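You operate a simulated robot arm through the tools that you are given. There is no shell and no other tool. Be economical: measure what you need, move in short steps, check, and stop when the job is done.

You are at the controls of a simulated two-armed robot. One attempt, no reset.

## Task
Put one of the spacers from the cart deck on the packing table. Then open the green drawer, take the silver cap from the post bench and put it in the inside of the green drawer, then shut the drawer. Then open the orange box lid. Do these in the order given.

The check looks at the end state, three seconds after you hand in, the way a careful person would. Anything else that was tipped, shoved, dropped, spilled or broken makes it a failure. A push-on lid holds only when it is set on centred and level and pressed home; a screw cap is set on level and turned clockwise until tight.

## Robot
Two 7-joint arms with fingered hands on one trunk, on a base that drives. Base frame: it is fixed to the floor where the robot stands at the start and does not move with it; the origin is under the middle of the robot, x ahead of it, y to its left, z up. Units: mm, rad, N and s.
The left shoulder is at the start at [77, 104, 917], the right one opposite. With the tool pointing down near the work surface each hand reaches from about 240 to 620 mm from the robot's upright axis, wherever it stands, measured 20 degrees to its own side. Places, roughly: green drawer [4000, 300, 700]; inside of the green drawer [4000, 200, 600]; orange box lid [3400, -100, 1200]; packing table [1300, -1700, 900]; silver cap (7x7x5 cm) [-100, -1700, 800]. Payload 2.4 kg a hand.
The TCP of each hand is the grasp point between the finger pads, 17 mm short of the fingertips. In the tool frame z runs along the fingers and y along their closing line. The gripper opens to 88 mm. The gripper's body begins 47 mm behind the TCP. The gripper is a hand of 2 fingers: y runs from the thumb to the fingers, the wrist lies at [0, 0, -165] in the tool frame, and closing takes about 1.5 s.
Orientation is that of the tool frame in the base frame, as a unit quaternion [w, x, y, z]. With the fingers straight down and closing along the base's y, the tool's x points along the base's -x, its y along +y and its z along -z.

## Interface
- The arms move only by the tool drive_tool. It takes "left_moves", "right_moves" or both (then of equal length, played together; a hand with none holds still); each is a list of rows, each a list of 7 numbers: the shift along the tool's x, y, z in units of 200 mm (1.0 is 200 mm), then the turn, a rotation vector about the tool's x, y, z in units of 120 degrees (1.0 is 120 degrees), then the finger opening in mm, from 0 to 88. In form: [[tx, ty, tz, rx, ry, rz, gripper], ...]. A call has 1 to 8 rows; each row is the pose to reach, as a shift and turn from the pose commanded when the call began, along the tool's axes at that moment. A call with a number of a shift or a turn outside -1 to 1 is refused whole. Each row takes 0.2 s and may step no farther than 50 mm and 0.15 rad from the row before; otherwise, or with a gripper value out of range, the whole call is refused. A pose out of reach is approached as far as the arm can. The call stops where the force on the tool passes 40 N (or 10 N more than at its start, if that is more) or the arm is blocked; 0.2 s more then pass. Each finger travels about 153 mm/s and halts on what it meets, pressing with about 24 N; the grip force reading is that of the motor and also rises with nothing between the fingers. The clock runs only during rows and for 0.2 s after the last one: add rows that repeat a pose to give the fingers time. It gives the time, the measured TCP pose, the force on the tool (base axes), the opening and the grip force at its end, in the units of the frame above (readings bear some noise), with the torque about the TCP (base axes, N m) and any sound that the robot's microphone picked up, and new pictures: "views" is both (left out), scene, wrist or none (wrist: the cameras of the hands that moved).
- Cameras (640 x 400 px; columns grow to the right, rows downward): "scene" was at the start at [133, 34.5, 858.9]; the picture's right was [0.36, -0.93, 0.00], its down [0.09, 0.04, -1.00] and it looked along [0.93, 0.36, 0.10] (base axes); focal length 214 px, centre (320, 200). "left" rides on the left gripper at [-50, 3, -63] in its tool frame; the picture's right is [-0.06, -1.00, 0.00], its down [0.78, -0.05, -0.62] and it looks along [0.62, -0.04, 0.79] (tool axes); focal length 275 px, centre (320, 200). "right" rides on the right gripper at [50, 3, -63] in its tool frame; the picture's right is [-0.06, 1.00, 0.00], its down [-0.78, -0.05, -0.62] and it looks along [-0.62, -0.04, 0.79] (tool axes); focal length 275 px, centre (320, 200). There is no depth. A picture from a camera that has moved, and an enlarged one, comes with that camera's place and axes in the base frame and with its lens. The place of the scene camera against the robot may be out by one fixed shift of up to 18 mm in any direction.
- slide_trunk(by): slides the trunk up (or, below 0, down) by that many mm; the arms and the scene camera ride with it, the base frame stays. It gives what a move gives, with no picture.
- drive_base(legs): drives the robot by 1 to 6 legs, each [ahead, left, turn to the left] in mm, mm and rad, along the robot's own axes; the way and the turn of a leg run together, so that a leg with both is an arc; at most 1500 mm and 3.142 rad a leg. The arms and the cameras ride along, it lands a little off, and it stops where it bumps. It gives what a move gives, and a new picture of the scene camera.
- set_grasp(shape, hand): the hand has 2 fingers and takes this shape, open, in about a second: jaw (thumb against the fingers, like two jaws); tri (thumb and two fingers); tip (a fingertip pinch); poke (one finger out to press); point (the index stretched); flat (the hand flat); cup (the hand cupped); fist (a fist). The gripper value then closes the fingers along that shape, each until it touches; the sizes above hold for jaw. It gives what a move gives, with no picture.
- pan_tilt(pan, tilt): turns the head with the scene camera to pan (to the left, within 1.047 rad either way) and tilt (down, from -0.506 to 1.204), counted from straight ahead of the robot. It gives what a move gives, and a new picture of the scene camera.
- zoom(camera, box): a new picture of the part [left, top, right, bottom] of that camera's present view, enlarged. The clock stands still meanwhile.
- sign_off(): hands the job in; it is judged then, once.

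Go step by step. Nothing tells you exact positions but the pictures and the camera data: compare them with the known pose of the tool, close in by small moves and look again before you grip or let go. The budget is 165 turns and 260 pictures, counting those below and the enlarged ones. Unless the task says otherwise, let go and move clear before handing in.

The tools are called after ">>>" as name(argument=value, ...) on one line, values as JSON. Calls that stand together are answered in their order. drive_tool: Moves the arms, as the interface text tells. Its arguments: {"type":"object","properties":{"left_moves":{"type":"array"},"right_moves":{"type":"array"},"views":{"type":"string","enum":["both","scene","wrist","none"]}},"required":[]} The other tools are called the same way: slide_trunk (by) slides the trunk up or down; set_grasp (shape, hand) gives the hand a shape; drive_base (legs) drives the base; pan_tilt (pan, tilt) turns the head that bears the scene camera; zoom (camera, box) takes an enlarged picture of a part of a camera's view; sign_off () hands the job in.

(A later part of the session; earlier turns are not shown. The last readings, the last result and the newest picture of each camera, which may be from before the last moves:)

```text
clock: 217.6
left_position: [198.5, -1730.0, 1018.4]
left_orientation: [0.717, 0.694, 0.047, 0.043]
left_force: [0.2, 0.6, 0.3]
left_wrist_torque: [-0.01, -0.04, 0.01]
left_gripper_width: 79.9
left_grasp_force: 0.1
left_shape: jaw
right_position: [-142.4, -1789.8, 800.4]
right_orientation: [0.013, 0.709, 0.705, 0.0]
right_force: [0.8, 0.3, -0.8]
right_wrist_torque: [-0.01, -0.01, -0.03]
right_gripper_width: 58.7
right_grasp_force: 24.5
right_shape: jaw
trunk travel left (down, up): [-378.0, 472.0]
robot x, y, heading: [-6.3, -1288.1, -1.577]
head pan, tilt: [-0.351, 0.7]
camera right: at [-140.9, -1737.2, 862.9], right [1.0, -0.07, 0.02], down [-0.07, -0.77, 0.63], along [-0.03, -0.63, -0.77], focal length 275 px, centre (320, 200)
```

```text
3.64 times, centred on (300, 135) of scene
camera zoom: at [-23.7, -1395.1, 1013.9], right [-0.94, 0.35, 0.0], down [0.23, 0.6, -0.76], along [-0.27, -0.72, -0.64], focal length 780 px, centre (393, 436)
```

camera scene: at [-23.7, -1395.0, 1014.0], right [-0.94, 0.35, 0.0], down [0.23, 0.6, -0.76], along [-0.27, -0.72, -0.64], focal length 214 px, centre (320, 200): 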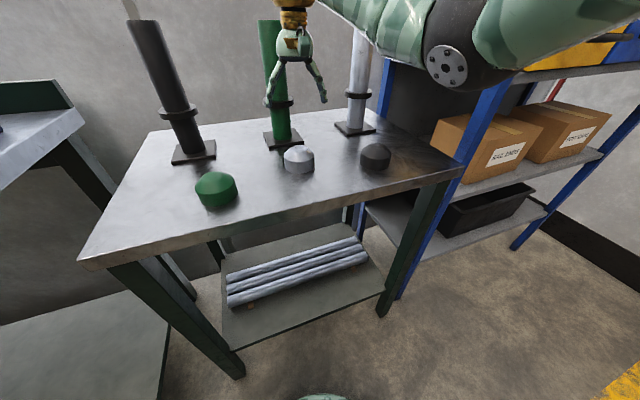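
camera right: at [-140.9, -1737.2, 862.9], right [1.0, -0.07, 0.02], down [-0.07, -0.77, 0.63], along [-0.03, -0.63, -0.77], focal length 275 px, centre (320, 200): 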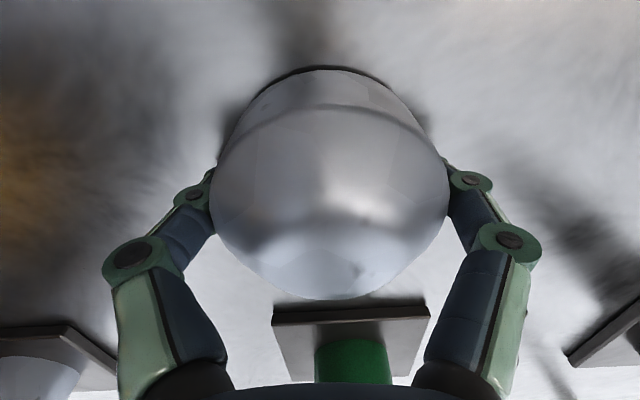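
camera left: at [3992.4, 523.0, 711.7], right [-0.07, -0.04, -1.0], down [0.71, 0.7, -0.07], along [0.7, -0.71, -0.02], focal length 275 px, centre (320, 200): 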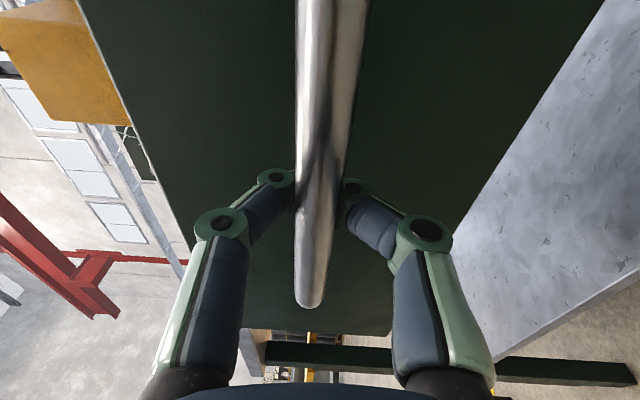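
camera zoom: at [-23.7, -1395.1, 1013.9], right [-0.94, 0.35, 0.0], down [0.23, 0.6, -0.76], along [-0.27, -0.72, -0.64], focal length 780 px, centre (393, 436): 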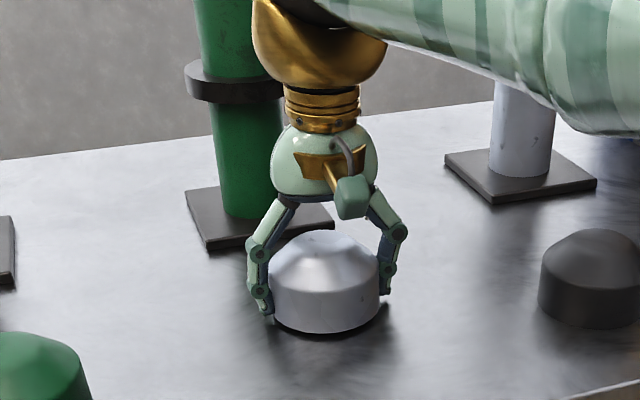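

A clean grip at 58.7 mm, and the cap already seems lifted a little. I'll raise it slowly and check.

>>> drive_tool(right_moves=[[0, 0, -0.03, 0, 0, 0, 45], [0, 0, -0.06, 0, 0, 0, 45], [0, 0, -0.1, 0, 0, 0, 45], [0, 0, -0.15, 0, 0, 0, 45], [0, 0, -0.2, 0, 0, 0, 45]], views="wrist")

>>> zoom(camera="scene", box=[230, 60, 370, 180])

```text
clock: 218.8
left_position: [199.0, -1730.5, 1016.9]
left_orientation: [0.717, 0.694, 0.047, 0.043]
left_force: [0.4, -0.2, -0.4]
left_wrist_torque: [0.01, 0.02, -0.03]
left_gripper_width: 79.7
left_grasp_force: 0.0
left_shape: jaw
right_position: [-144.7, -1789.3, 841.1]
right_orientation: [0.014, 0.709, 0.705, 0.0]
right_force: [0.6, -0.2, -0.6]
right_wrist_torque: [-0.01, 0.0, 0.04]
right_gripper_width: 58.8
right_grasp_force: 23.8
right_shape: jaw
trunk travel left (down, up): [-378.0, 472.0]
robot x, y, heading: [-8.9, -1288.1, -1.581]
head pan, tilt: [-0.351, 0.7]
camera right: at [-143.1, -1737.1, 903.5], right [1.0, -0.07, 0.02], down [-0.07, -0.77, 0.63], along [-0.03, -0.63, -0.77], focal length 275 px, centre (320, 200)
```

right: 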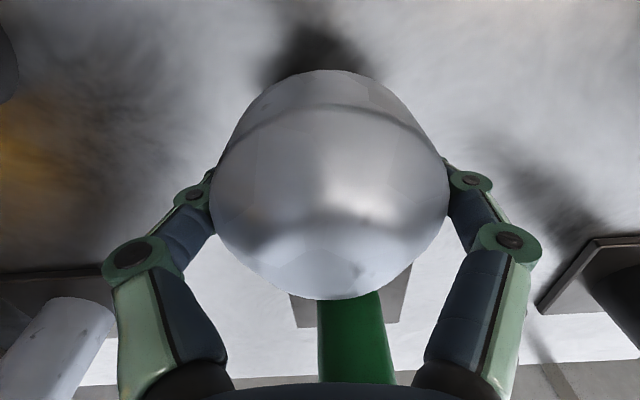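

```text
3.33 times, centred on (300, 120) of scene
camera zoom: at [-23.7, -1395.1, 1014.0], right [-0.94, 0.35, 0.0], down [0.23, 0.6, -0.76], along [-0.27, -0.72, -0.64], focal length 715 px, centre (387, 467)
```

zoom: 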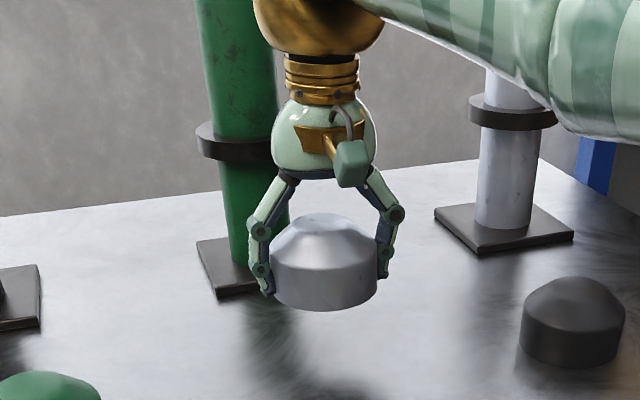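

The cap is held. I'll raise the trunk and drive back along the same route to the drawer.

>>> slide_trunk(by=280)

>>> drive_base(legs=[[-690, 0, 0.01], [0, 1240, 0], [0, 1240, 0]])

```text
clock: 221.7
left_position: [198.9, -1731.1, 1297.9]
left_orientation: [0.716, 0.695, 0.047, 0.043]
left_force: [0.0, 0.2, -0.2]
left_wrist_torque: [0.0, -0.04, -0.02]
left_gripper_width: 79.8
left_grasp_force: 0.1
left_shape: jaw
right_position: [-143.7, -1789.4, 1119.4]
right_orientation: [0.014, 0.709, 0.705, 0.001]
right_force: [0.2, 0.8, -0.7]
right_wrist_torque: [0.01, 0.01, -0.02]
right_gripper_width: 58.6
right_grasp_force: 24.2
right_shape: jaw
trunk travel left (down, up): [-658.0, 192.0]
robot x, y, heading: [-8.6, -1291.6, -1.579]
head pan, tilt: [-0.351, 0.7]
```

```text
clock: 236.9
left_position: [2654.4, -932.6, 1296.4]
left_orientation: [0.715, 0.693, 0.07, 0.068]
left_force: [0.3, -0.4, -0.1]
left_wrist_torque: [0.02, 0.04, 0.02]
left_gripper_width: 80.0
left_grasp_force: 0.0
left_shape: jaw
right_position: [2316.1, -1013.7, 1120.4]
right_orientation: [0.013, 0.685, 0.728, 0.0]
right_force: [0.4, -0.2, -0.2]
right_wrist_torque: [0.04, 0.03, -0.01]
right_gripper_width: 58.8
right_grasp_force: 23.9
right_shape: jaw
trunk travel left (down, up): [-658.0, 192.0]
robot x, y, heading: [2418.9, -501.5, -1.509]
head pan, tilt: [-0.351, 0.7]
camera scene: at [2409.0, -609.2, 1295.3], right [-0.96, 0.29, 0.0], down [0.19, 0.62, -0.76], along [-0.22, -0.73, -0.64], focal length 214 px, centre (320, 200)
```

scene: 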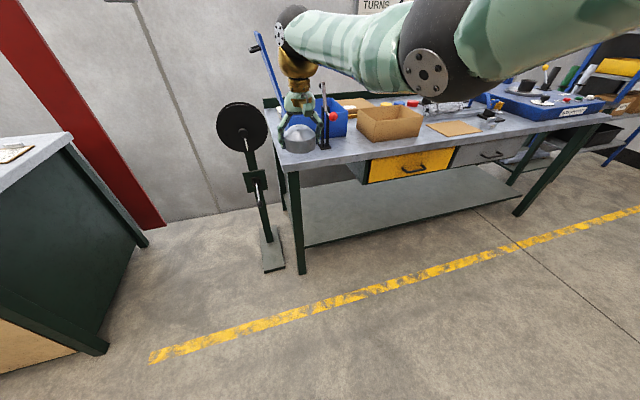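

The cap is still held. I'll correct heading and x, then back up through the aisle and strafe to the drawer.

>>> drive_base(legs=[[0, 70, -0.06], [-760, 0, 0], [-760, 0, 0]])

```text
clock: 245.4
left_position: [2693.6, 596.0, 1297.6]
left_orientation: [0.717, 0.694, 0.048, 0.044]
left_force: [0.6, -0.3, 0.4]
left_wrist_torque: [0.0, -0.01, -0.03]
left_gripper_width: 80.1
left_grasp_force: 0.1
left_shape: jaw
right_position: [2351.6, 537.3, 1119.7]
right_orientation: [0.014, 0.709, 0.705, 0.0]
right_force: [0.5, 0.4, -1.6]
right_wrist_torque: [0.01, -0.02, -0.05]
right_gripper_width: 58.4
right_grasp_force: 24.2
right_shape: jaw
trunk travel left (down, up): [-658.0, 192.0]
robot x, y, heading: [2490.6, 1041.2, -1.58]
head pan, tilt: [-0.351, 0.7]
camera scene: at [2470.3, 935.0, 1295.3], right [-0.94, 0.35, 0.0], down [0.22, 0.6, -0.77], along [-0.27, -0.72, -0.64], focal length 214 px, centre (320, 200)
```

scene: 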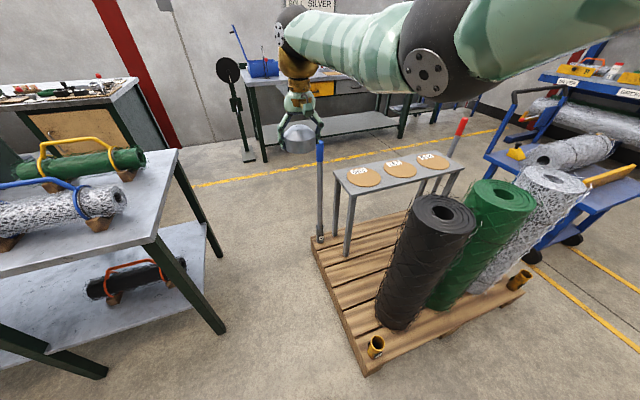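

Now I'll strafe left to bring the right hand over the open drawer.

>>> drive_base(legs=[[0, 850, 0.01], [0, 830, 0]])

>>> pan_tilt(pan=-0.15, tilt=0.95)

```text
clock: 253.9
left_position: [4370.3, 580.0, 1297.8]
left_orientation: [0.717, 0.695, 0.046, 0.043]
left_force: [1.2, -0.4, -0.2]
left_wrist_torque: [-0.01, 0.02, -0.05]
left_gripper_width: 80.0
left_grasp_force: 0.0
left_shape: jaw
right_position: [4027.1, 521.3, 1119.6]
right_orientation: [0.014, 0.71, 0.704, 0.0]
right_force: [0.1, -0.2, -0.5]
right_wrist_torque: [-0.02, 0.0, -0.03]
right_gripper_width: 58.6
right_grasp_force: 23.9
right_shape: jaw
trunk travel left (down, up): [-658.0, 192.0]
robot x, y, heading: [4164.9, 1023.8, -1.579]
head pan, tilt: [-0.351, 0.7]
camera scene: at [4147.7, 919.2, 1295.3], right [-0.94, 0.35, 0.0], down [0.23, 0.6, -0.76], along [-0.27, -0.72, -0.64], focal length 214 px, centre (320, 200)
```

scene: 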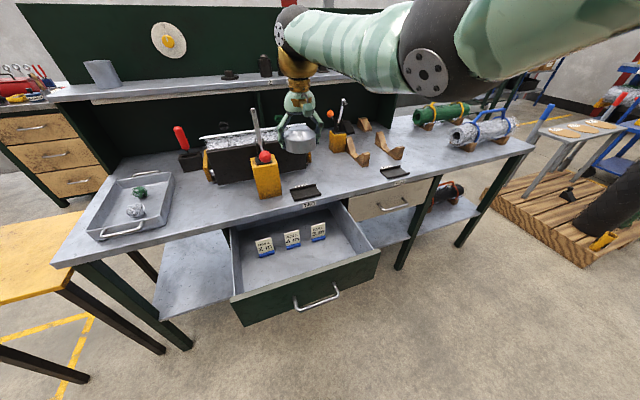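

```text
clock: 254.7
left_position: [4369.5, 579.2, 1297.1]
left_orientation: [0.717, 0.695, 0.046, 0.042]
left_force: [-0.2, 0.0, 0.0]
left_wrist_torque: [-0.01, -0.02, 0.02]
left_gripper_width: 79.9
left_grasp_force: 0.0
left_shape: jaw
right_position: [4027.0, 520.8, 1120.4]
right_orientation: [0.014, 0.71, 0.704, 0.0]
right_force: [-0.7, 0.6, 0.3]
right_wrist_torque: [0.01, 0.01, 0.02]
right_gripper_width: 58.7
right_grasp_force: 24.1
right_shape: jaw
trunk travel left (down, up): [-658.0, 192.0]
robot x, y, heading: [4166.1, 1023.3, -1.583]
head pan, tilt: [-0.15, 0.949]
camera scene: at [4165.7, 926.8, 1275.6], right [-0.99, 0.16, 0.0], down [0.13, 0.8, -0.58], along [-0.09, -0.57, -0.81], focal length 214 px, centre (320, 200)
```

scene: 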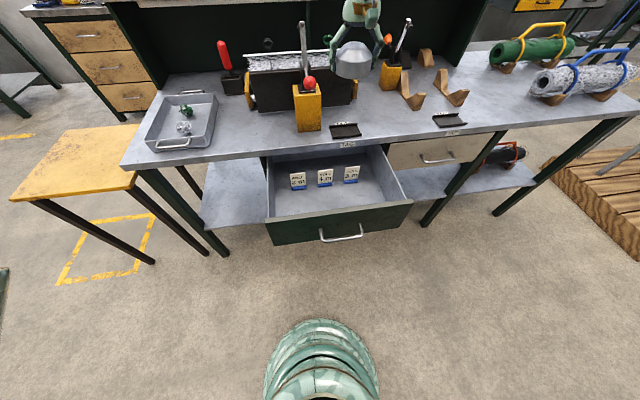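

The drawer floor is clear in front of the three cards. I'll aim for [4050, 525] and lower to just above the drawer rim (z ≈ 760).

>>> drive_tool(right_moves=[[0.01, 0.06, 0, 0, 0, 0, 45], [0.02, 0.115, 0, 0, 0, 0, 45]], views="none")

>>> slide_trunk(by=-270)

>>> drive_tool(right_moves=[[0, 0, 0, 0, 0, 0, 45]])

```text
clock: 255.3
left_position: [4368.7, 580.0, 1297.2]
left_orientation: [0.717, 0.694, 0.047, 0.043]
left_force: [-0.4, -0.5, -0.5]
left_wrist_torque: [0.0, -0.02, 0.02]
left_gripper_width: 79.9
left_grasp_force: 0.0
left_shape: jaw
right_position: [4049.1, 526.1, 1120.4]
right_orientation: [0.013, 0.709, 0.705, 0.0]
right_force: [0.0, 1.4, -0.6]
right_wrist_torque: [0.01, -0.04, 0.0]
right_gripper_width: 58.9
right_grasp_force: 24.2
right_shape: jaw
trunk travel left (down, up): [-658.0, 192.0]
robot x, y, heading: [4166.6, 1021.6, -1.587]
head pan, tilt: [-0.15, 0.949]
```

```text
clock: 258.1
left_position: [4369.3, 579.1, 1028.9]
left_orientation: [0.716, 0.695, 0.046, 0.042]
left_force: [0.7, 0.1, 0.1]
left_wrist_torque: [0.01, -0.02, 0.01]
left_gripper_width: 79.9
left_grasp_force: 0.0
left_shape: jaw
right_position: [4049.6, 525.0, 851.0]
right_orientation: [0.013, 0.711, 0.703, 0.0]
right_force: [0.1, -0.2, -0.8]
right_wrist_torque: [0.01, -0.02, 0.01]
right_gripper_width: 58.7
right_grasp_force: 24.7
right_shape: jaw
trunk travel left (down, up): [-388.0, 462.0]
robot x, y, heading: [4163.6, 1023.0, -1.582]
head pan, tilt: [-0.15, 0.949]
```

```text
clock: 258.5
left_position: [4370.1, 579.8, 1027.7]
left_orientation: [0.717, 0.694, 0.046, 0.042]
left_force: [0.1, 0.1, 1.2]
left_wrist_torque: [0.0, 0.01, 0.0]
left_gripper_width: 79.8
left_grasp_force: 0.1
left_shape: jaw
right_position: [4049.2, 526.3, 851.1]
right_orientation: [0.014, 0.71, 0.704, 0.0]
right_force: [0.3, 0.4, -0.5]
right_wrist_torque: [-0.06, -0.03, 0.02]
right_gripper_width: 58.6
right_grasp_force: 23.6
right_shape: jaw
trunk travel left (down, up): [-388.0, 462.0]
robot x, y, heading: [4161.9, 1016.7, -1.582]
head pan, tilt: [-0.15, 0.949]
camera scene: at [4165.7, 923.0, 1004.3], right [-0.99, 0.16, 0.0], down [0.13, 0.8, -0.58], along [-0.09, -0.57, -0.81], focal length 214 px, centre (320, 200)
camera right: at [4051.6, 577.3, 912.8], right [1.0, -0.07, 0.02], down [-0.07, -0.77, 0.63], along [-0.03, -0.63, -0.77], focal length 275 px, centre (320, 200)
```

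scene: 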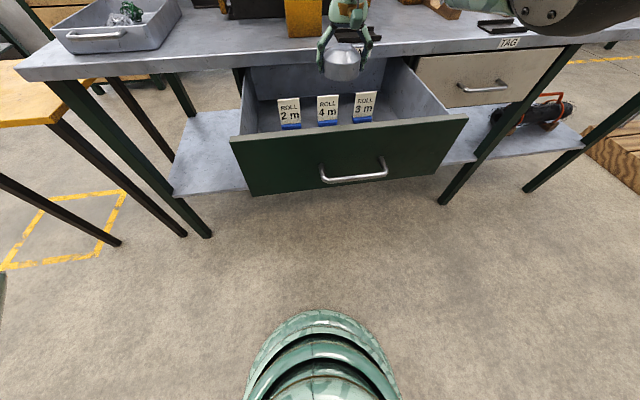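
right: 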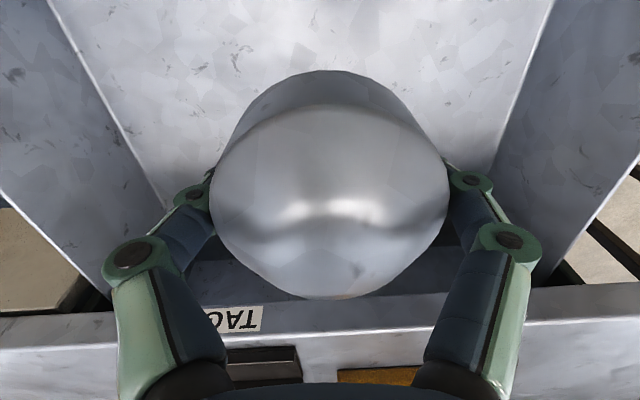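

The cards stand at y ≈ 450 and the drawer floor is at z ≈ 670. I'll shift the cap to y ≈ 535, lower with the trunk, then creep down.

>>> drive_tool(right_moves=[[0.045, 0, 0, 0, 0, 0, 45]], views="none")

>>> slide_trunk(by=-110)

>>> drive_tool(right_moves=[[0, 0, 0.04, 0, 0, 0, 45], [0, 0, 0.08, 0, 0, 0, 45], [0, 0, 0.1, 0, 0, 0, 45]])

>>> zoom(camera="scene", box=[230, 30, 430, 170])

```text
clock: 258.9
left_position: [4368.7, 578.4, 1027.8]
left_orientation: [0.717, 0.694, 0.046, 0.043]
left_force: [0.0, 0.5, 0.9]
left_wrist_torque: [0.04, 0.0, 0.01]
left_gripper_width: 80.0
left_grasp_force: 0.0
left_shape: jaw
right_position: [4050.6, 532.2, 850.2]
right_orientation: [0.014, 0.709, 0.705, 0.0]
right_force: [-0.3, 1.4, -0.9]
right_wrist_torque: [0.0, 0.0, 0.02]
right_gripper_width: 58.6
right_grasp_force: 23.9
right_shape: jaw
trunk travel left (down, up): [-388.0, 462.0]
robot x, y, heading: [4164.9, 1025.3, -1.578]
head pan, tilt: [-0.15, 0.949]
```

```text
clock: 260.3
left_position: [4368.4, 579.2, 918.2]
left_orientation: [0.718, 0.694, 0.046, 0.043]
left_force: [1.0, -0.2, -0.3]
left_wrist_torque: [0.01, 0.01, 0.0]
left_gripper_width: 79.9
left_grasp_force: 0.0
left_shape: jaw
right_position: [4050.3, 533.3, 741.1]
right_orientation: [0.013, 0.71, 0.704, 0.0]
right_force: [-0.5, 0.3, -0.9]
right_wrist_torque: [0.01, -0.01, 0.0]
right_gripper_width: 58.6
right_grasp_force: 24.0
right_shape: jaw
trunk travel left (down, up): [-278.0, 572.0]
robot x, y, heading: [4164.0, 1022.6, -1.585]
head pan, tilt: [-0.15, 0.949]
```

```text
clock: 261.1
left_position: [4368.0, 578.4, 917.6]
left_orientation: [0.717, 0.695, 0.046, 0.042]
left_force: [0.7, 0.5, -0.1]
left_wrist_torque: [0.0, 0.04, 0.0]
left_gripper_width: 79.8
left_grasp_force: 0.0
left_shape: jaw
right_position: [4050.2, 534.2, 720.6]
right_orientation: [0.013, 0.71, 0.704, 0.0]
right_force: [0.3, 0.8, -0.8]
right_wrist_torque: [0.01, 0.0, -0.03]
right_gripper_width: 58.6
right_grasp_force: 23.9
right_shape: jaw
trunk travel left (down, up): [-278.0, 572.0]
robot x, y, heading: [4166.1, 1026.5, -1.578]
head pan, tilt: [-0.15, 0.949]
camera scene: at [4165.7, 919.4, 893.8], right [-0.99, 0.16, 0.0], down [0.13, 0.8, -0.58], along [-0.09, -0.57, -0.81], focal length 214 px, centre (320, 200)
camera right: at [4052.0, 586.4, 782.6], right [1.0, -0.07, 0.02], down [-0.07, -0.77, 0.63], along [-0.03, -0.63, -0.77], focal length 275 px, centre (320, 200)
```

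scene: 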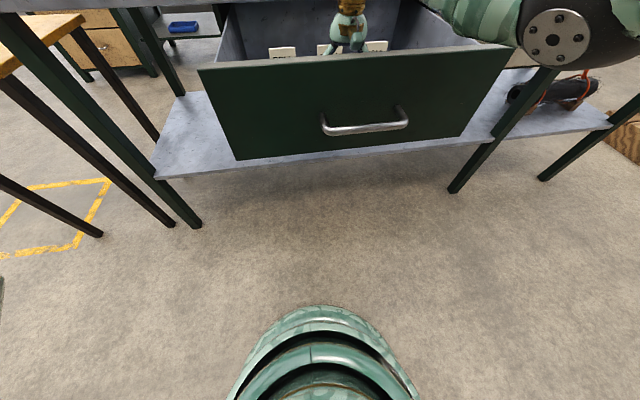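
right: 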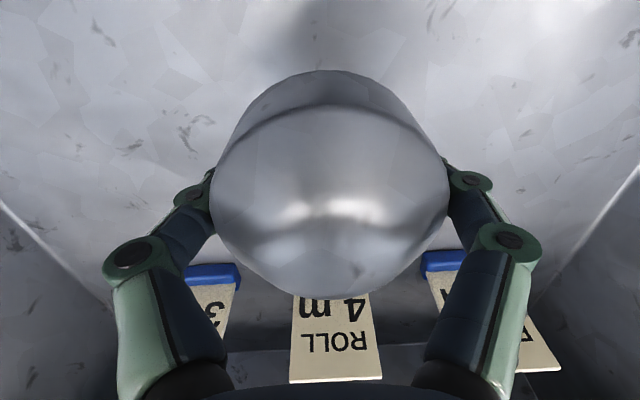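

```text
2.86 times, centred on (330, 100) of scene
camera zoom: at [4165.7, 919.4, 893.8], right [-0.99, 0.16, 0.0], down [0.13, 0.8, -0.58], along [-0.09, -0.57, -0.81], focal length 613 px, centre (291, 486)
```

zoom: 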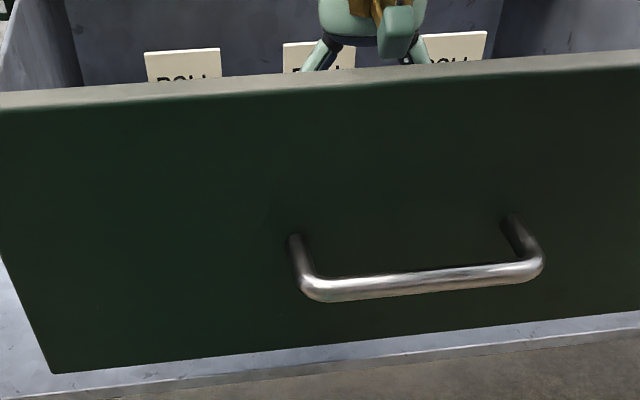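

The cards are behind the cap and clear. Creeping down to the drawer floor.

>>> drive_tool(right_moves=[[0, 0, 0.02, 0, 0, 0, 45], [0, 0, 0.04, 0, 0, 0, 45], [0, 0, 0.055, 0, 0, 0, 45], [0, 0, 0.07, 0, 0, 0, 45], [0, 0, 0.085, 0, 0, 0, 45]], views="wrist")

```text
clock: 262.3
left_position: [4369.0, 578.7, 917.1]
left_orientation: [0.716, 0.695, 0.045, 0.043]
left_force: [0.0, -0.2, -0.6]
left_wrist_torque: [-0.03, 0.02, -0.04]
left_gripper_width: 79.7
left_grasp_force: 0.2
left_shape: jaw
right_position: [4050.9, 532.9, 703.0]
right_orientation: [0.014, 0.71, 0.704, 0.0]
right_force: [0.2, 0.7, -0.6]
right_wrist_torque: [-0.01, 0.0, -0.02]
right_gripper_width: 58.7
right_grasp_force: 23.9
right_shape: jaw
trunk travel left (down, up): [-278.0, 572.0]
robot x, y, heading: [4172.4, 1019.1, -1.579]
head pan, tilt: [-0.15, 0.949]
camera right: at [4052.3, 586.0, 765.9], right [1.0, -0.07, 0.02], down [-0.07, -0.77, 0.63], along [-0.03, -0.63, -0.77], focal length 275 px, centre (320, 200)
```

right: 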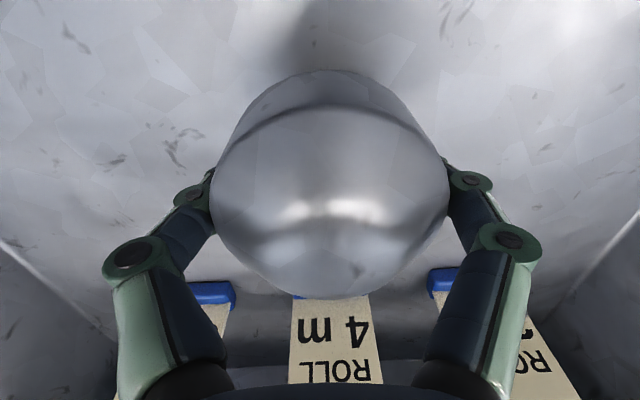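

No contact yet. Continuing in 2 mm rows.

>>> drive_tool(right_moves=[[0, 0, 0.01, 0, 0, 0, 45], [0, 0, 0.02, 0, 0, 0, 45], [0, 0, 0.03, 0, 0, 0, 45], [0, 0, 0.04, 0, 0, 0, 45], [0, 0, 0.05, 0, 0, 0, 45], [0, 0, 0.06, 0, 0, 0, 45]], views="wrist")

```text
clock: 263.7
left_position: [4369.4, 580.8, 917.3]
left_orientation: [0.716, 0.695, 0.046, 0.043]
left_force: [0.6, 0.3, -0.3]
left_wrist_torque: [0.02, -0.02, 0.01]
left_gripper_width: 79.7
left_grasp_force: 0.0
left_shape: jaw
right_position: [4051.5, 532.3, 690.7]
right_orientation: [0.013, 0.71, 0.704, 0.0]
right_force: [-0.3, 0.1, -1.7]
right_wrist_torque: [0.0, 0.01, 0.03]
right_gripper_width: 58.8
right_grasp_force: 24.2
right_shape: jaw
trunk travel left (down, up): [-278.0, 572.0]
robot x, y, heading: [4163.7, 1022.1, -1.58]
head pan, tilt: [-0.15, 0.949]
camera right: at [4052.7, 585.4, 753.8], right [1.0, -0.07, 0.02], down [-0.07, -0.77, 0.63], along [-0.03, -0.63, -0.77], focal length 275 px, centre (320, 200)
```

right: 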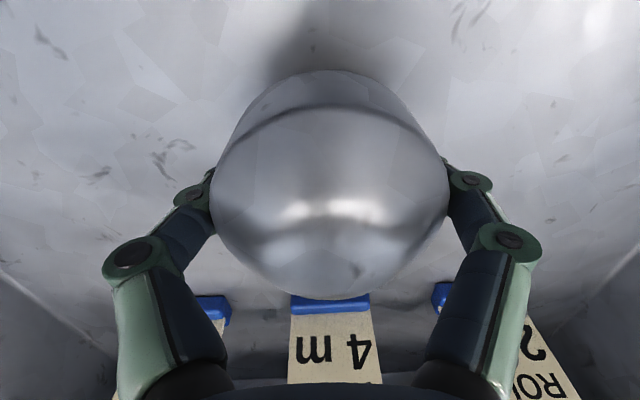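

The floor seems to be lower, near z ≈ 645. Continuing down.

>>> drive_tool(right_moves=[[0, 0, 0.02, 0, 0, 0, 45], [0, 0, 0.04, 0, 0, 0, 45], [0, 0, 0.055, 0, 0, 0, 45], [0, 0, 0.07, 0, 0, 0, 45], [0, 0, 0.08, 0, 0, 0, 45], [0, 0, 0.09, 0, 0, 0, 45], [0, 0, 0.1, 0, 0, 0, 45], [0, 0, 0.108, 0, 0, 0, 45]], views="wrist")

```text
clock: 265.5
left_position: [4368.2, 579.0, 917.3]
left_orientation: [0.717, 0.694, 0.046, 0.042]
left_force: [0.6, -0.1, 0.0]
left_wrist_torque: [-0.01, 0.02, -0.01]
left_gripper_width: 80.0
left_grasp_force: 0.0
left_shape: jaw
right_position: [4051.5, 532.5, 670.0]
right_orientation: [0.014, 0.71, 0.704, 0.0]
right_force: [0.3, -0.7, -0.2]
right_wrist_torque: [0.01, 0.0, 0.03]
right_gripper_width: 59.0
right_grasp_force: 24.1
right_shape: jaw
trunk travel left (down, up): [-278.0, 572.0]
robot x, y, heading: [4168.0, 1023.2, -1.586]
head pan, tilt: [-0.15, 0.949]
camera right: at [4053.6, 585.1, 732.4], right [1.0, -0.07, 0.02], down [-0.07, -0.77, 0.63], along [-0.03, -0.63, -0.77], focal length 275 px, centre (320, 200)
```

right: 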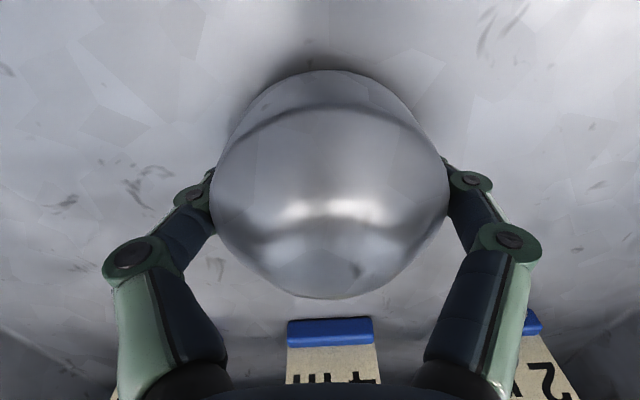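

Close now. I'll continue with small steps.

>>> drive_tool(right_moves=[[0, 0, 0.01, 0, 0, 0, 45], [0, 0, 0.02, 0, 0, 0, 45], [0, 0, 0.028, 0, 0, 0, 45], [0, 0, 0.036, 0, 0, 0, 45], [0, 0, 0.044, 0, 0, 0, 45], [0, 0, 0.052, 0, 0, 0, 45]], views="wrist")

```text
clock: 266.9
left_position: [4369.3, 579.7, 918.8]
left_orientation: [0.717, 0.694, 0.046, 0.043]
left_force: [0.4, 0.5, -0.2]
left_wrist_torque: [0.02, -0.01, 0.0]
left_gripper_width: 79.8
left_grasp_force: 0.0
left_shape: jaw
right_position: [4052.3, 531.6, 660.9]
right_orientation: [0.015, 0.71, 0.704, -0.001]
right_force: [-3.4, -0.1, 15.5]
right_wrist_torque: [0.04, 0.49, -0.03]
right_gripper_width: 57.7
right_grasp_force: 23.7
right_shape: jaw
trunk travel left (down, up): [-278.0, 572.0]
robot x, y, heading: [4166.0, 1024.5, -1.581]
head pan, tilt: [-0.15, 0.949]
camera right: at [4053.7, 584.6, 723.3], right [1.0, -0.07, 0.02], down [-0.07, -0.77, 0.64], along [-0.03, -0.64, -0.77], focal length 275 px, centre (320, 200)
```

right: 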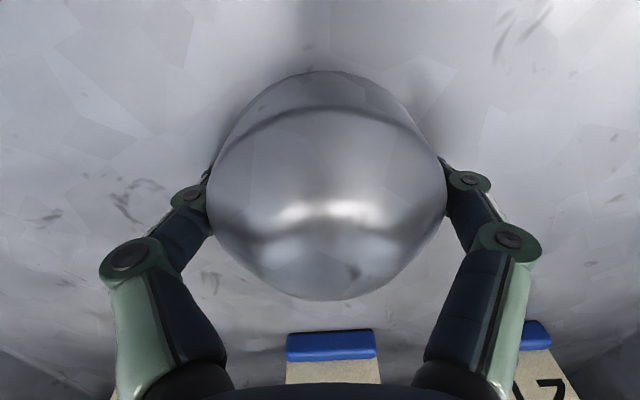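

Contact with the drawer floor. I'll ease up 2 mm, open and lift straight out.

>>> drive_tool(right_moves=[[0, 0, -0.01, 0, 0, 0, 58], [0, 0, -0.012, 0, 0, 0, 68], [0, 0, -0.015, 0, 0, 0, 80], [0, 0, -0.02, 0, 0, 0, 88], [0, 0, -0.1, 0, 0, 0, 88], [0, 0, -0.3, 0, 0, 0, 88], [0, 0, -0.5, 0, 0, 0, 88], [0, 0, -0.7, 0, 0, 0, 88]], views="wrist")

```text
clock: 268.7
left_position: [4368.2, 578.3, 918.0]
left_orientation: [0.717, 0.694, 0.046, 0.043]
left_force: [0.7, 0.1, -0.6]
left_wrist_torque: [0.04, 0.0, 0.01]
left_gripper_width: 79.7
left_grasp_force: 0.1
left_shape: jaw
right_position: [4049.9, 533.5, 798.3]
right_orientation: [0.014, 0.71, 0.704, 0.0]
right_force: [0.0, -0.4, 0.7]
right_wrist_torque: [0.0, 0.0, -0.02]
right_gripper_width: 88.1
right_grasp_force: 0.0
right_shape: jaw
trunk travel left (down, up): [-278.0, 572.0]
robot x, y, heading: [4166.2, 1024.0, -1.585]
head pan, tilt: [-0.15, 0.949]
camera right: at [4051.9, 585.9, 861.2], right [1.0, -0.07, 0.02], down [-0.07, -0.77, 0.63], along [-0.03, -0.63, -0.77], focal length 275 px, centre (320, 200)
```

right: 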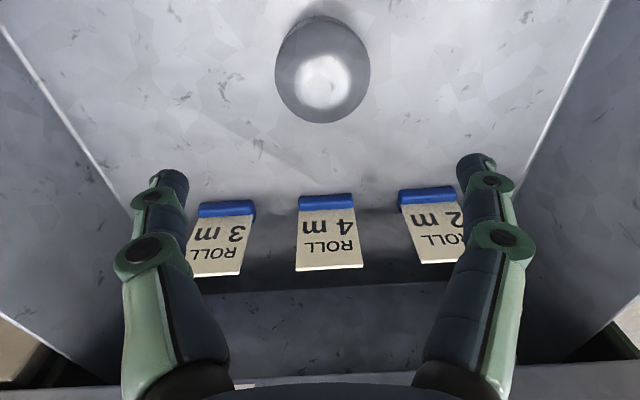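

The silver cap stands on the drawer floor, clear of the cards. Now I'll lift and retract the right hand so the left hand can push the drawer shut.

>>> drive_tool(right_moves=[[0, 0, -0.25, 0, 0, 0, 88], [0, 0, -0.5, 0, 0, 0, 88], [0, 0, -0.75, 0, 0, 0, 88], [0.1, 0, -0.9, 0, 0, 0, 88], [0.3, -0.1, -0.9, 0, 0, 0, 88], [0.5, -0.2, -0.9, 0, 0, 0, 88], [0.7, -0.3, -0.9, 0, 0, 0, 88], [0.85, -0.4, -0.9, 0, 0, 0, 88]], views="none")

>>> drive_base(legs=[[-70, -300, 0.01]])

>>> slide_trunk(by=-190)

>>> pan_tilt(pan=0.3, tilt=0.7)

```text
clock: 270.5
left_position: [4369.7, 579.3, 918.0]
left_orientation: [0.717, 0.694, 0.047, 0.043]
left_force: [-0.1, -0.4, -0.4]
left_wrist_torque: [0.03, -0.02, 0.01]
left_gripper_width: 80.0
left_grasp_force: 0.0
left_shape: jaw
right_position: [3967.3, 712.5, 971.5]
right_orientation: [0.014, 0.71, 0.704, 0.0]
right_force: [0.4, -0.3, 0.5]
right_wrist_torque: [-0.03, -0.01, 0.02]
right_gripper_width: 87.7
right_grasp_force: 0.0
right_shape: jaw
trunk travel left (down, up): [-278.0, 572.0]
robot x, y, heading: [4167.5, 1017.3, -1.578]
head pan, tilt: [-0.15, 0.949]
```

```text
clock: 272.6
left_position: [4068.9, 653.1, 917.1]
left_orientation: [0.716, 0.694, 0.05, 0.047]
left_force: [-0.9, 0.7, -0.1]
left_wrist_torque: [-0.01, 0.0, -0.01]
left_gripper_width: 80.1
left_grasp_force: 0.0
left_shape: jaw
right_position: [3667.6, 780.5, 972.3]
right_orientation: [0.013, 0.705, 0.71, 0.0]
right_force: [0.3, 0.0, -0.1]
right_wrist_torque: [0.0, 0.02, -0.03]
right_gripper_width: 88.0
right_grasp_force: 0.1
right_shape: jaw
trunk travel left (down, up): [-278.0, 572.0]
robot x, y, heading: [3861.0, 1094.7, -1.565]
head pan, tilt: [-0.15, 0.949]
camera scene: at [3861.4, 990.5, 893.8], right [-0.99, 0.15, 0.0], down [0.12, 0.8, -0.58], along [-0.09, -0.58, -0.81], focal length 214 px, centre (320, 200)
```

scene: 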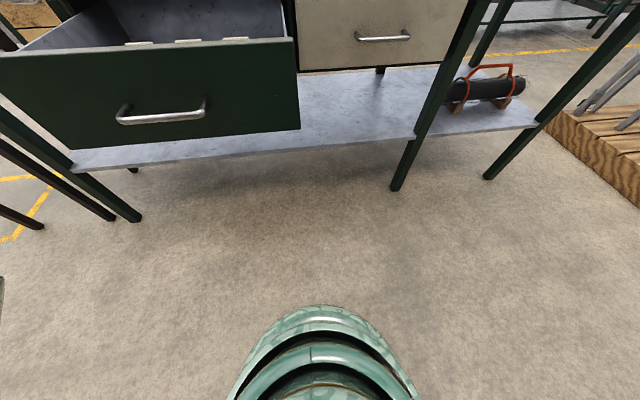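

```text
clock: 274.3
left_position: [4068.0, 654.9, 750.0]
left_orientation: [0.727, 0.683, 0.048, 0.048]
left_force: [-2.0, -1.4, 29.8]
left_wrist_torque: [0.21, 0.08, -0.02]
left_gripper_width: 79.0
left_grasp_force: 0.1
left_shape: jaw
right_position: [3664.9, 780.8, 794.8]
right_orientation: [0.012, 0.705, 0.709, 0.001]
right_force: [0.6, -0.8, -0.2]
right_wrist_torque: [0.0, -0.02, 0.03]
right_gripper_width: 87.7
right_grasp_force: 0.0
right_shape: jaw
trunk travel left (down, up): [-102.0, 748.0]
robot x, y, heading: [3861.7, 1093.8, -1.565]
head pan, tilt: [-0.15, 0.949]
stopped: the force on the tool passed its limit at 45 N (the readings are from after the stop); the commanded pose is now the measured one
```

```text
clock: 275.2
left_position: [4068.9, 654.8, 749.1]
left_orientation: [0.725, 0.686, 0.048, 0.047]
left_force: [-1.8, 0.0, 36.3]
left_wrist_torque: [0.23, 0.1, 0.01]
left_gripper_width: 78.6
left_grasp_force: 0.2
left_shape: jaw
right_position: [3665.3, 780.5, 794.4]
right_orientation: [0.013, 0.705, 0.709, 0.002]
right_force: [0.7, -0.6, 0.1]
right_wrist_torque: [-0.02, 0.0, 0.0]
right_gripper_width: 87.7
right_grasp_force: 0.0
right_shape: jaw
trunk travel left (down, up): [-102.0, 748.0]
robot x, y, heading: [3862.4, 1093.4, -1.566]
head pan, tilt: [0.3, 0.7]
camera scene: at [3896.6, 974.2, 739.4], right [-0.95, -0.3, 0.0], down [-0.19, 0.61, -0.77], along [0.23, -0.73, -0.64], focal length 214 px, centre (320, 200)
```

scene: 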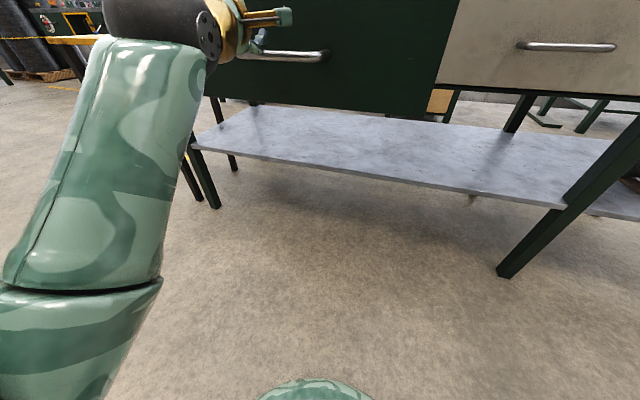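

The lower finger came down on the drawer handle. I'll lift off, draw the hand back, close the fingers and line up on the flat front.

>>> slide_trunk(by=30)

>>> drive_tool(left_moves=[[0, 0, -0.15, 0, 0, 0, 80], [0, 0, -0.3, 0, 0, 0, 80], [0, 0, -0.42, 0, 0, 0, 60], [0, 0, -0.42, 0, 0, 0, 30], [0, 0, -0.42, 0, 0, 0, 0], [0, 0, -0.42, 0, 0, 0, 0]], views="both")

```text
clock: 276.0
left_position: [4069.0, 653.4, 774.1]
left_orientation: [0.721, 0.69, 0.05, 0.048]
left_force: [0.4, -0.6, 0.4]
left_wrist_torque: [0.0, 0.01, 0.01]
left_gripper_width: 79.9
left_grasp_force: 0.1
left_shape: jaw
right_position: [3667.1, 779.0, 823.9]
right_orientation: [0.011, 0.705, 0.709, 0.002]
right_force: [0.1, 0.0, -0.5]
right_wrist_torque: [0.0, -0.02, -0.01]
right_gripper_width: 87.8
right_grasp_force: 0.1
right_shape: jaw
trunk travel left (down, up): [-132.0, 718.0]
robot x, y, heading: [3860.1, 1095.1, -1.567]
head pan, tilt: [0.3, 0.7]
```

```text
clock: 277.4
left_position: [4059.6, 714.6, 740.1]
left_orientation: [0.722, 0.689, 0.05, 0.048]
left_force: [-0.2, 0.9, -1.5]
left_wrist_torque: [0.03, -0.03, 0.02]
left_gripper_width: 0.0
left_grasp_force: 24.1
left_shape: jaw
left hand out of reach, approached as far as the arm can: row 2, 3, 4, 5, 6
right_position: [3665.9, 778.5, 823.9]
right_orientation: [0.012, 0.706, 0.709, 0.002]
right_force: [-0.2, 0.1, -0.5]
right_wrist_torque: [0.0, 0.01, -0.02]
right_gripper_width: 87.6
right_grasp_force: 0.0
right_shape: jaw
trunk travel left (down, up): [-132.0, 718.0]
robot x, y, heading: [3861.4, 1094.3, -1.57]
head pan, tilt: [0.3, 0.7]
camera scene: at [3897.4, 974.6, 768.4], right [-0.95, -0.3, 0.0], down [-0.19, 0.61, -0.76], along [0.23, -0.73, -0.64], focal length 214 px, centre (320, 200)
camera left: at [4000.3, 771.0, 741.0], right [-0.06, -0.06, -1.0], down [0.69, 0.72, -0.08], along [0.72, -0.69, 0.0], focal length 275 px, centre (320, 200)
```

scene: 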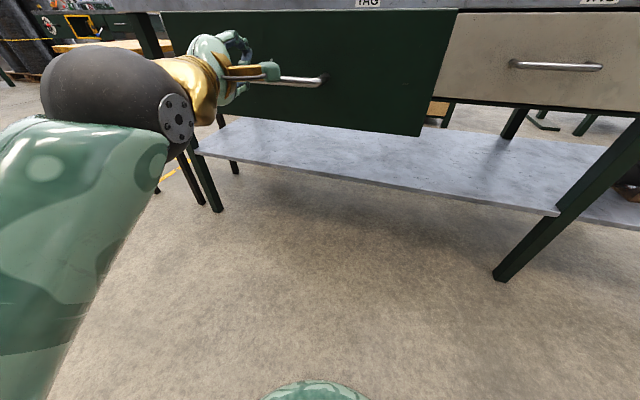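
left: 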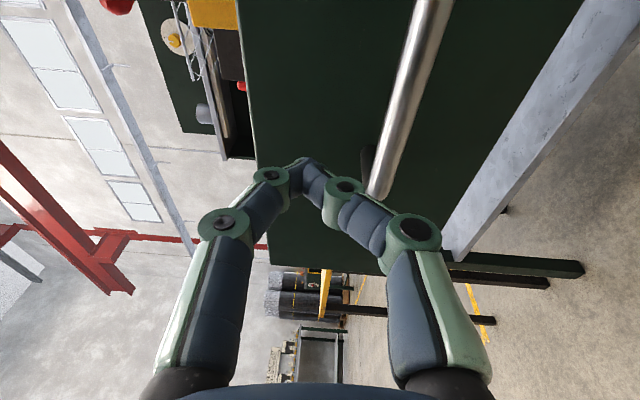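

I'll raise the hand to z ≈ 752, above the bar, and move up close to the drawer front.

>>> drive_tool(left_moves=[[0, 0.03, 0, 0, 0, 0, 0], [0, 0.06, 0, 0, 0, 0, 0]], views="none")

>>> drive_base(legs=[[50, 0, 0]])

>>> drive_tool(left_moves=[[0, 0, 0, 0, 0, 0, 0]], views="wrist")

```text
clock: 278.0
left_position: [4058.6, 709.7, 745.3]
left_orientation: [0.723, 0.687, 0.05, 0.047]
left_force: [-0.6, -0.8, 0.3]
left_wrist_torque: [-0.01, 0.0, 0.0]
left_gripper_width: 0.0
left_grasp_force: 23.5
left_shape: jaw
left hand out of reach, approached as far as the arm can: row 1, 2
right_position: [3666.3, 779.2, 824.2]
right_orientation: [0.012, 0.705, 0.709, 0.001]
right_force: [0.4, 0.7, 0.2]
right_wrist_torque: [-0.01, 0.03, 0.01]
right_gripper_width: 88.2
right_grasp_force: 0.0
right_shape: jaw
trunk travel left (down, up): [-132.0, 718.0]
robot x, y, heading: [3858.1, 1093.7, -1.569]
head pan, tilt: [0.3, 0.7]
```

```text
clock: 278.9
left_position: [4059.4, 657.5, 744.6]
left_orientation: [0.723, 0.687, 0.05, 0.048]
left_force: [0.2, -0.5, 1.1]
left_wrist_torque: [0.01, -0.02, 0.02]
left_gripper_width: 0.2
left_grasp_force: 23.8
left_shape: jaw
right_position: [3666.1, 727.3, 823.0]
right_orientation: [0.012, 0.705, 0.71, 0.002]
right_force: [0.0, 0.8, -0.3]
right_wrist_torque: [0.03, 0.01, -0.04]
right_gripper_width: 88.1
right_grasp_force: 0.1
right_shape: jaw
trunk travel left (down, up): [-132.0, 718.0]
robot x, y, heading: [3863.5, 1040.9, -1.571]
head pan, tilt: [0.3, 0.7]
camera scene: at [3897.7, 922.8, 768.4], right [-0.95, -0.3, 0.0], down [-0.19, 0.61, -0.76], along [0.23, -0.73, -0.64], focal length 214 px, centre (320, 200)
```

scene: 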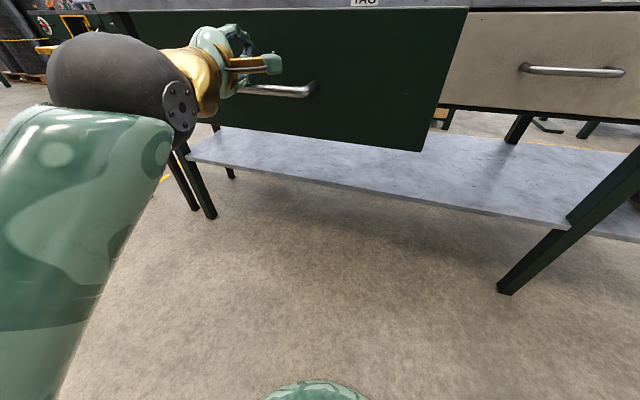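

```text
clock: 279.3
left_position: [4059.1, 656.6, 745.2]
left_orientation: [0.722, 0.688, 0.051, 0.049]
left_force: [0.7, -0.7, -0.3]
left_wrist_torque: [-0.01, 0.02, -0.03]
left_gripper_width: 0.0
left_grasp_force: 23.9
left_shape: jaw
right_position: [3666.1, 726.8, 824.3]
right_orientation: [0.012, 0.704, 0.71, 0.002]
right_force: [0.4, 0.6, 0.0]
right_wrist_torque: [0.01, -0.02, 0.0]
right_gripper_width: 88.0
right_grasp_force: 0.0
right_shape: jaw
trunk travel left (down, up): [-132.0, 718.0]
robot x, y, heading: [3861.2, 1040.2, -1.566]
head pan, tilt: [0.3, 0.7]
camera left: at [4001.4, 713.3, 746.2], right [-0.06, -0.06, -1.0], down [0.69, 0.72, -0.08], along [0.72, -0.69, 0.0], focal length 275 px, centre (320, 200)
```

left: 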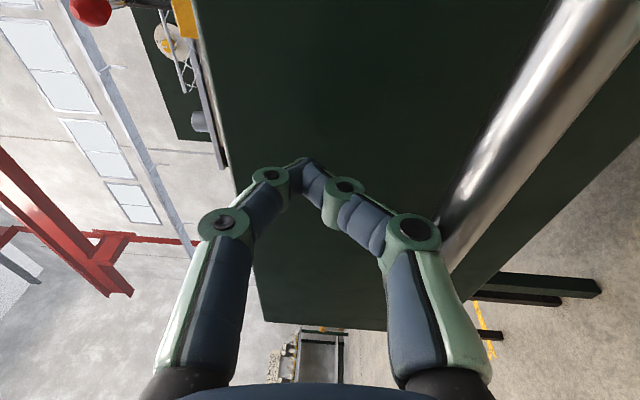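

I'll raise slightly more and then push the drawer in slowly with the arm.

>>> drive_tool(left_moves=[[0, 0.03, 0.05, 0, 0, 0, 0], [-0.01, 0.05, 0.1, 0, 0, 0, 0], [-0.02, 0.05, 0.17, 0, 0, 0, 0], [-0.03, 0.05, 0.25, 0, 0, 0, 0], [-0.035, 0.05, 0.35, 0, 0, 0, 0], [-0.045, 0.05, 0.45, 0, 0, 0, 0], [-0.055, 0.05, 0.55, 0, 0, 0, 0]], views="both")

```text
clock: 280.9
left_position: [4063.5, 549.6, 763.4]
left_orientation: [0.723, 0.688, 0.05, 0.048]
left_force: [0.5, 0.2, -0.2]
left_wrist_torque: [0.0, 0.01, 0.02]
left_gripper_width: 0.0
left_grasp_force: 23.9
left_shape: jaw
right_position: [3666.5, 727.7, 825.6]
right_orientation: [0.012, 0.705, 0.709, 0.002]
right_force: [-0.5, -0.1, -0.1]
right_wrist_torque: [0.03, 0.02, -0.01]
right_gripper_width: 87.9
right_grasp_force: 0.2
right_shape: jaw
trunk travel left (down, up): [-132.0, 718.0]
robot x, y, heading: [3858.5, 1039.9, -1.566]
head pan, tilt: [0.3, 0.7]
camera scene: at [3897.7, 922.8, 768.4], right [-0.95, -0.3, 0.0], down [-0.19, 0.61, -0.76], along [0.23, -0.73, -0.64], focal length 214 px, centre (320, 200)
camera left: at [4005.4, 605.2, 763.1], right [-0.06, -0.06, -1.0], down [0.69, 0.72, -0.08], along [0.72, -0.69, 0.0], focal length 275 px, centre (320, 200)
```

scene: 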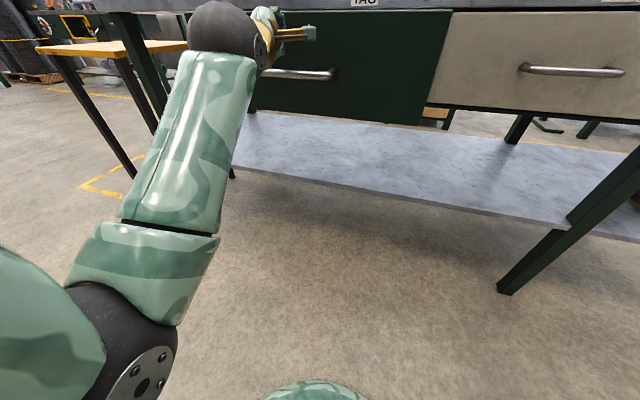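
left: 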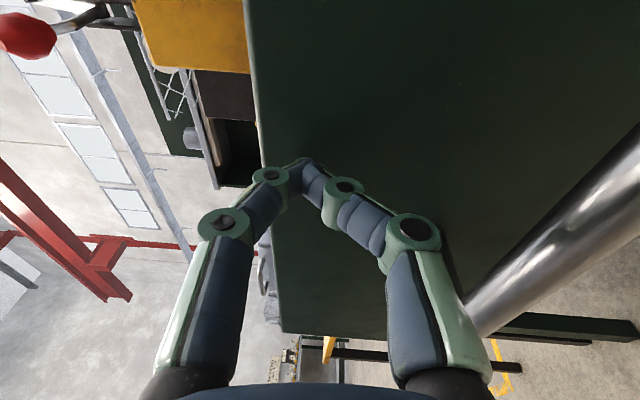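

The drawer is sliding in. I'll continue the push and keep the height steady.

>>> drive_tool(left_moves=[[-0.01, -0.02, 0.1, 0, 0, 0, 0], [-0.02, -0.03, 0.2, 0, 0, 0, 0], [-0.03, -0.05, 0.3, 0, 0, 0, 0], [-0.04, -0.06, 0.4, 0, 0, 0, 0], [-0.05, -0.06, 0.5, 0, 0, 0, 0], [-0.06, -0.06, 0.58, 0, 0, 0, 0]], views="both")

```text
clock: 282.3
left_position: [4069.7, 429.3, 752.8]
left_orientation: [0.722, 0.688, 0.051, 0.049]
left_force: [-0.9, 0.2, 0.5]
left_wrist_torque: [-0.01, 0.0, -0.03]
left_gripper_width: 0.0
left_grasp_force: 23.9
left_shape: jaw
right_position: [3666.5, 726.7, 825.0]
right_orientation: [0.012, 0.704, 0.71, 0.002]
right_force: [0.0, -0.6, -0.6]
right_wrist_torque: [0.01, 0.01, 0.03]
right_gripper_width: 87.7
right_grasp_force: 0.0
right_shape: jaw
trunk travel left (down, up): [-132.0, 718.0]
robot x, y, heading: [3859.1, 1041.8, -1.564]
head pan, tilt: [0.3, 0.7]
camera scene: at [3897.7, 922.7, 768.3], right [-0.95, -0.3, 0.0], down [-0.19, 0.61, -0.76], along [0.23, -0.73, -0.64], focal length 214 px, centre (320, 200)
camera left: at [4010.9, 485.4, 754.2], right [-0.06, -0.06, -1.0], down [0.69, 0.72, -0.08], along [0.72, -0.69, 0.0], focal length 275 px, centre (320, 200)
```

scene: 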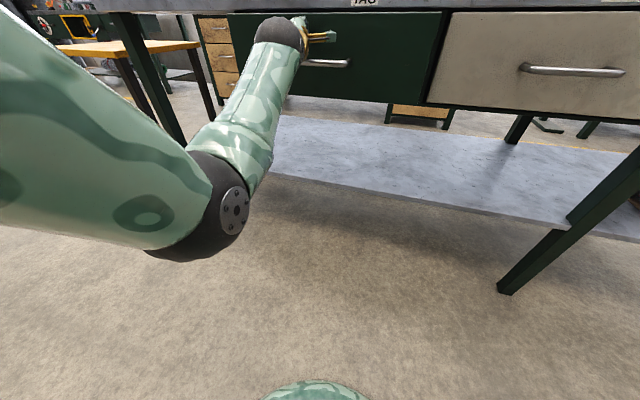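
left: 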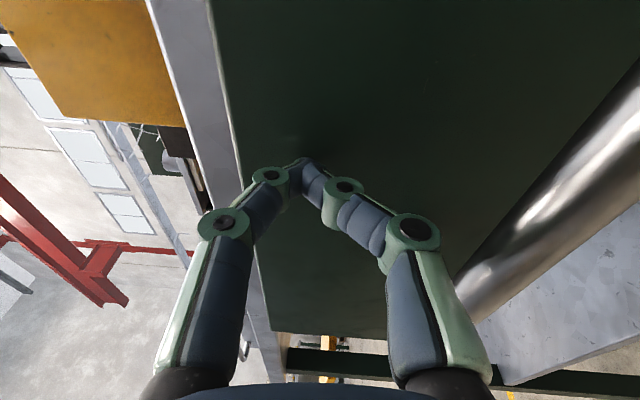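

Nearly shut. I'll push gently until it seats.

>>> drive_tool(left_moves=[[-0.005, 0, 0.04, 0, 0, 0, 0], [-0.008, 0, 0.08, 0, 0, 0, 0], [-0.012, 0, 0.11, 0, 0, 0, 0], [-0.014, 0, 0.14, 0, 0, 0, 0], [-0.017, 0, 0.17, 0, 0, 0, 0], [-0.02, 0, 0.2, 0, 0, 0, 0], [-0.023, 0, 0.23, 0, 0, 0, 0], [-0.026, 0, 0.26, 0, 0, 0, 0]], views="both")

```text
clock: 283.9
left_position: [4070.6, 390.7, 756.5]
left_orientation: [0.722, 0.688, 0.051, 0.048]
left_force: [-4.4, 29.1, 0.2]
left_wrist_torque: [-0.16, -0.02, -0.06]
left_gripper_width: 0.0
left_grasp_force: 24.1
left_shape: jaw
right_position: [3666.2, 729.6, 824.6]
right_orientation: [0.013, 0.705, 0.709, 0.001]
right_force: [0.6, -0.4, -0.4]
right_wrist_torque: [0.0, 0.01, 0.05]
right_gripper_width: 87.9
right_grasp_force: 0.1
right_shape: jaw
trunk travel left (down, up): [-132.0, 718.0]
robot x, y, heading: [3856.9, 1042.0, -1.566]
head pan, tilt: [0.3, 0.7]
stopped in row 8 (left hand): the force on the tool passed its limit at 44 N (the readings are from after the stop); the commanded pose is now the measured one
camera scene: at [3897.6, 925.5, 768.7], right [-0.95, -0.3, 0.0], down [-0.19, 0.61, -0.77], along [0.23, -0.73, -0.64], focal length 214 px, centre (320, 200)
camera left: at [4012.1, 445.3, 757.6], right [-0.06, -0.06, -1.0], down [0.69, 0.72, -0.08], along [0.72, -0.69, 0.0], focal length 275 px, centre (320, 200)
```

scene: 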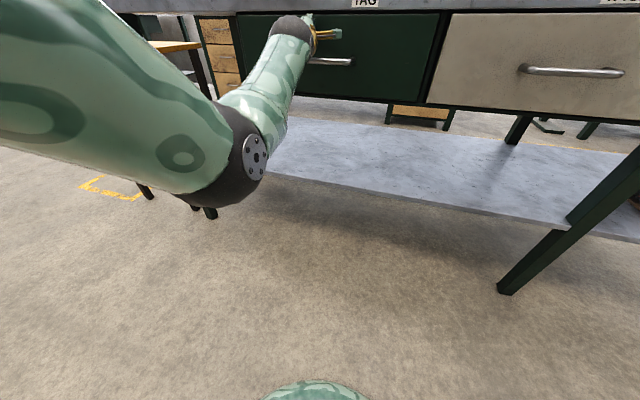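
left: 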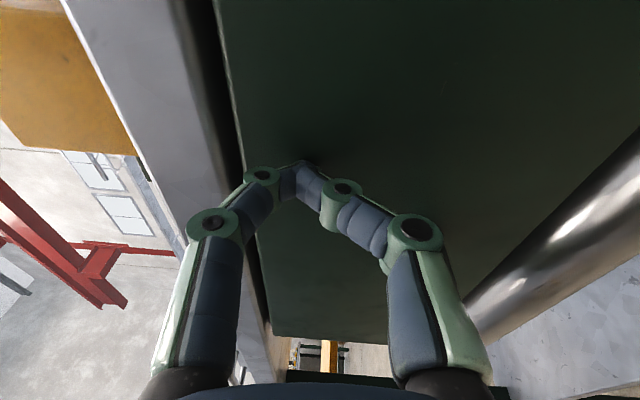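

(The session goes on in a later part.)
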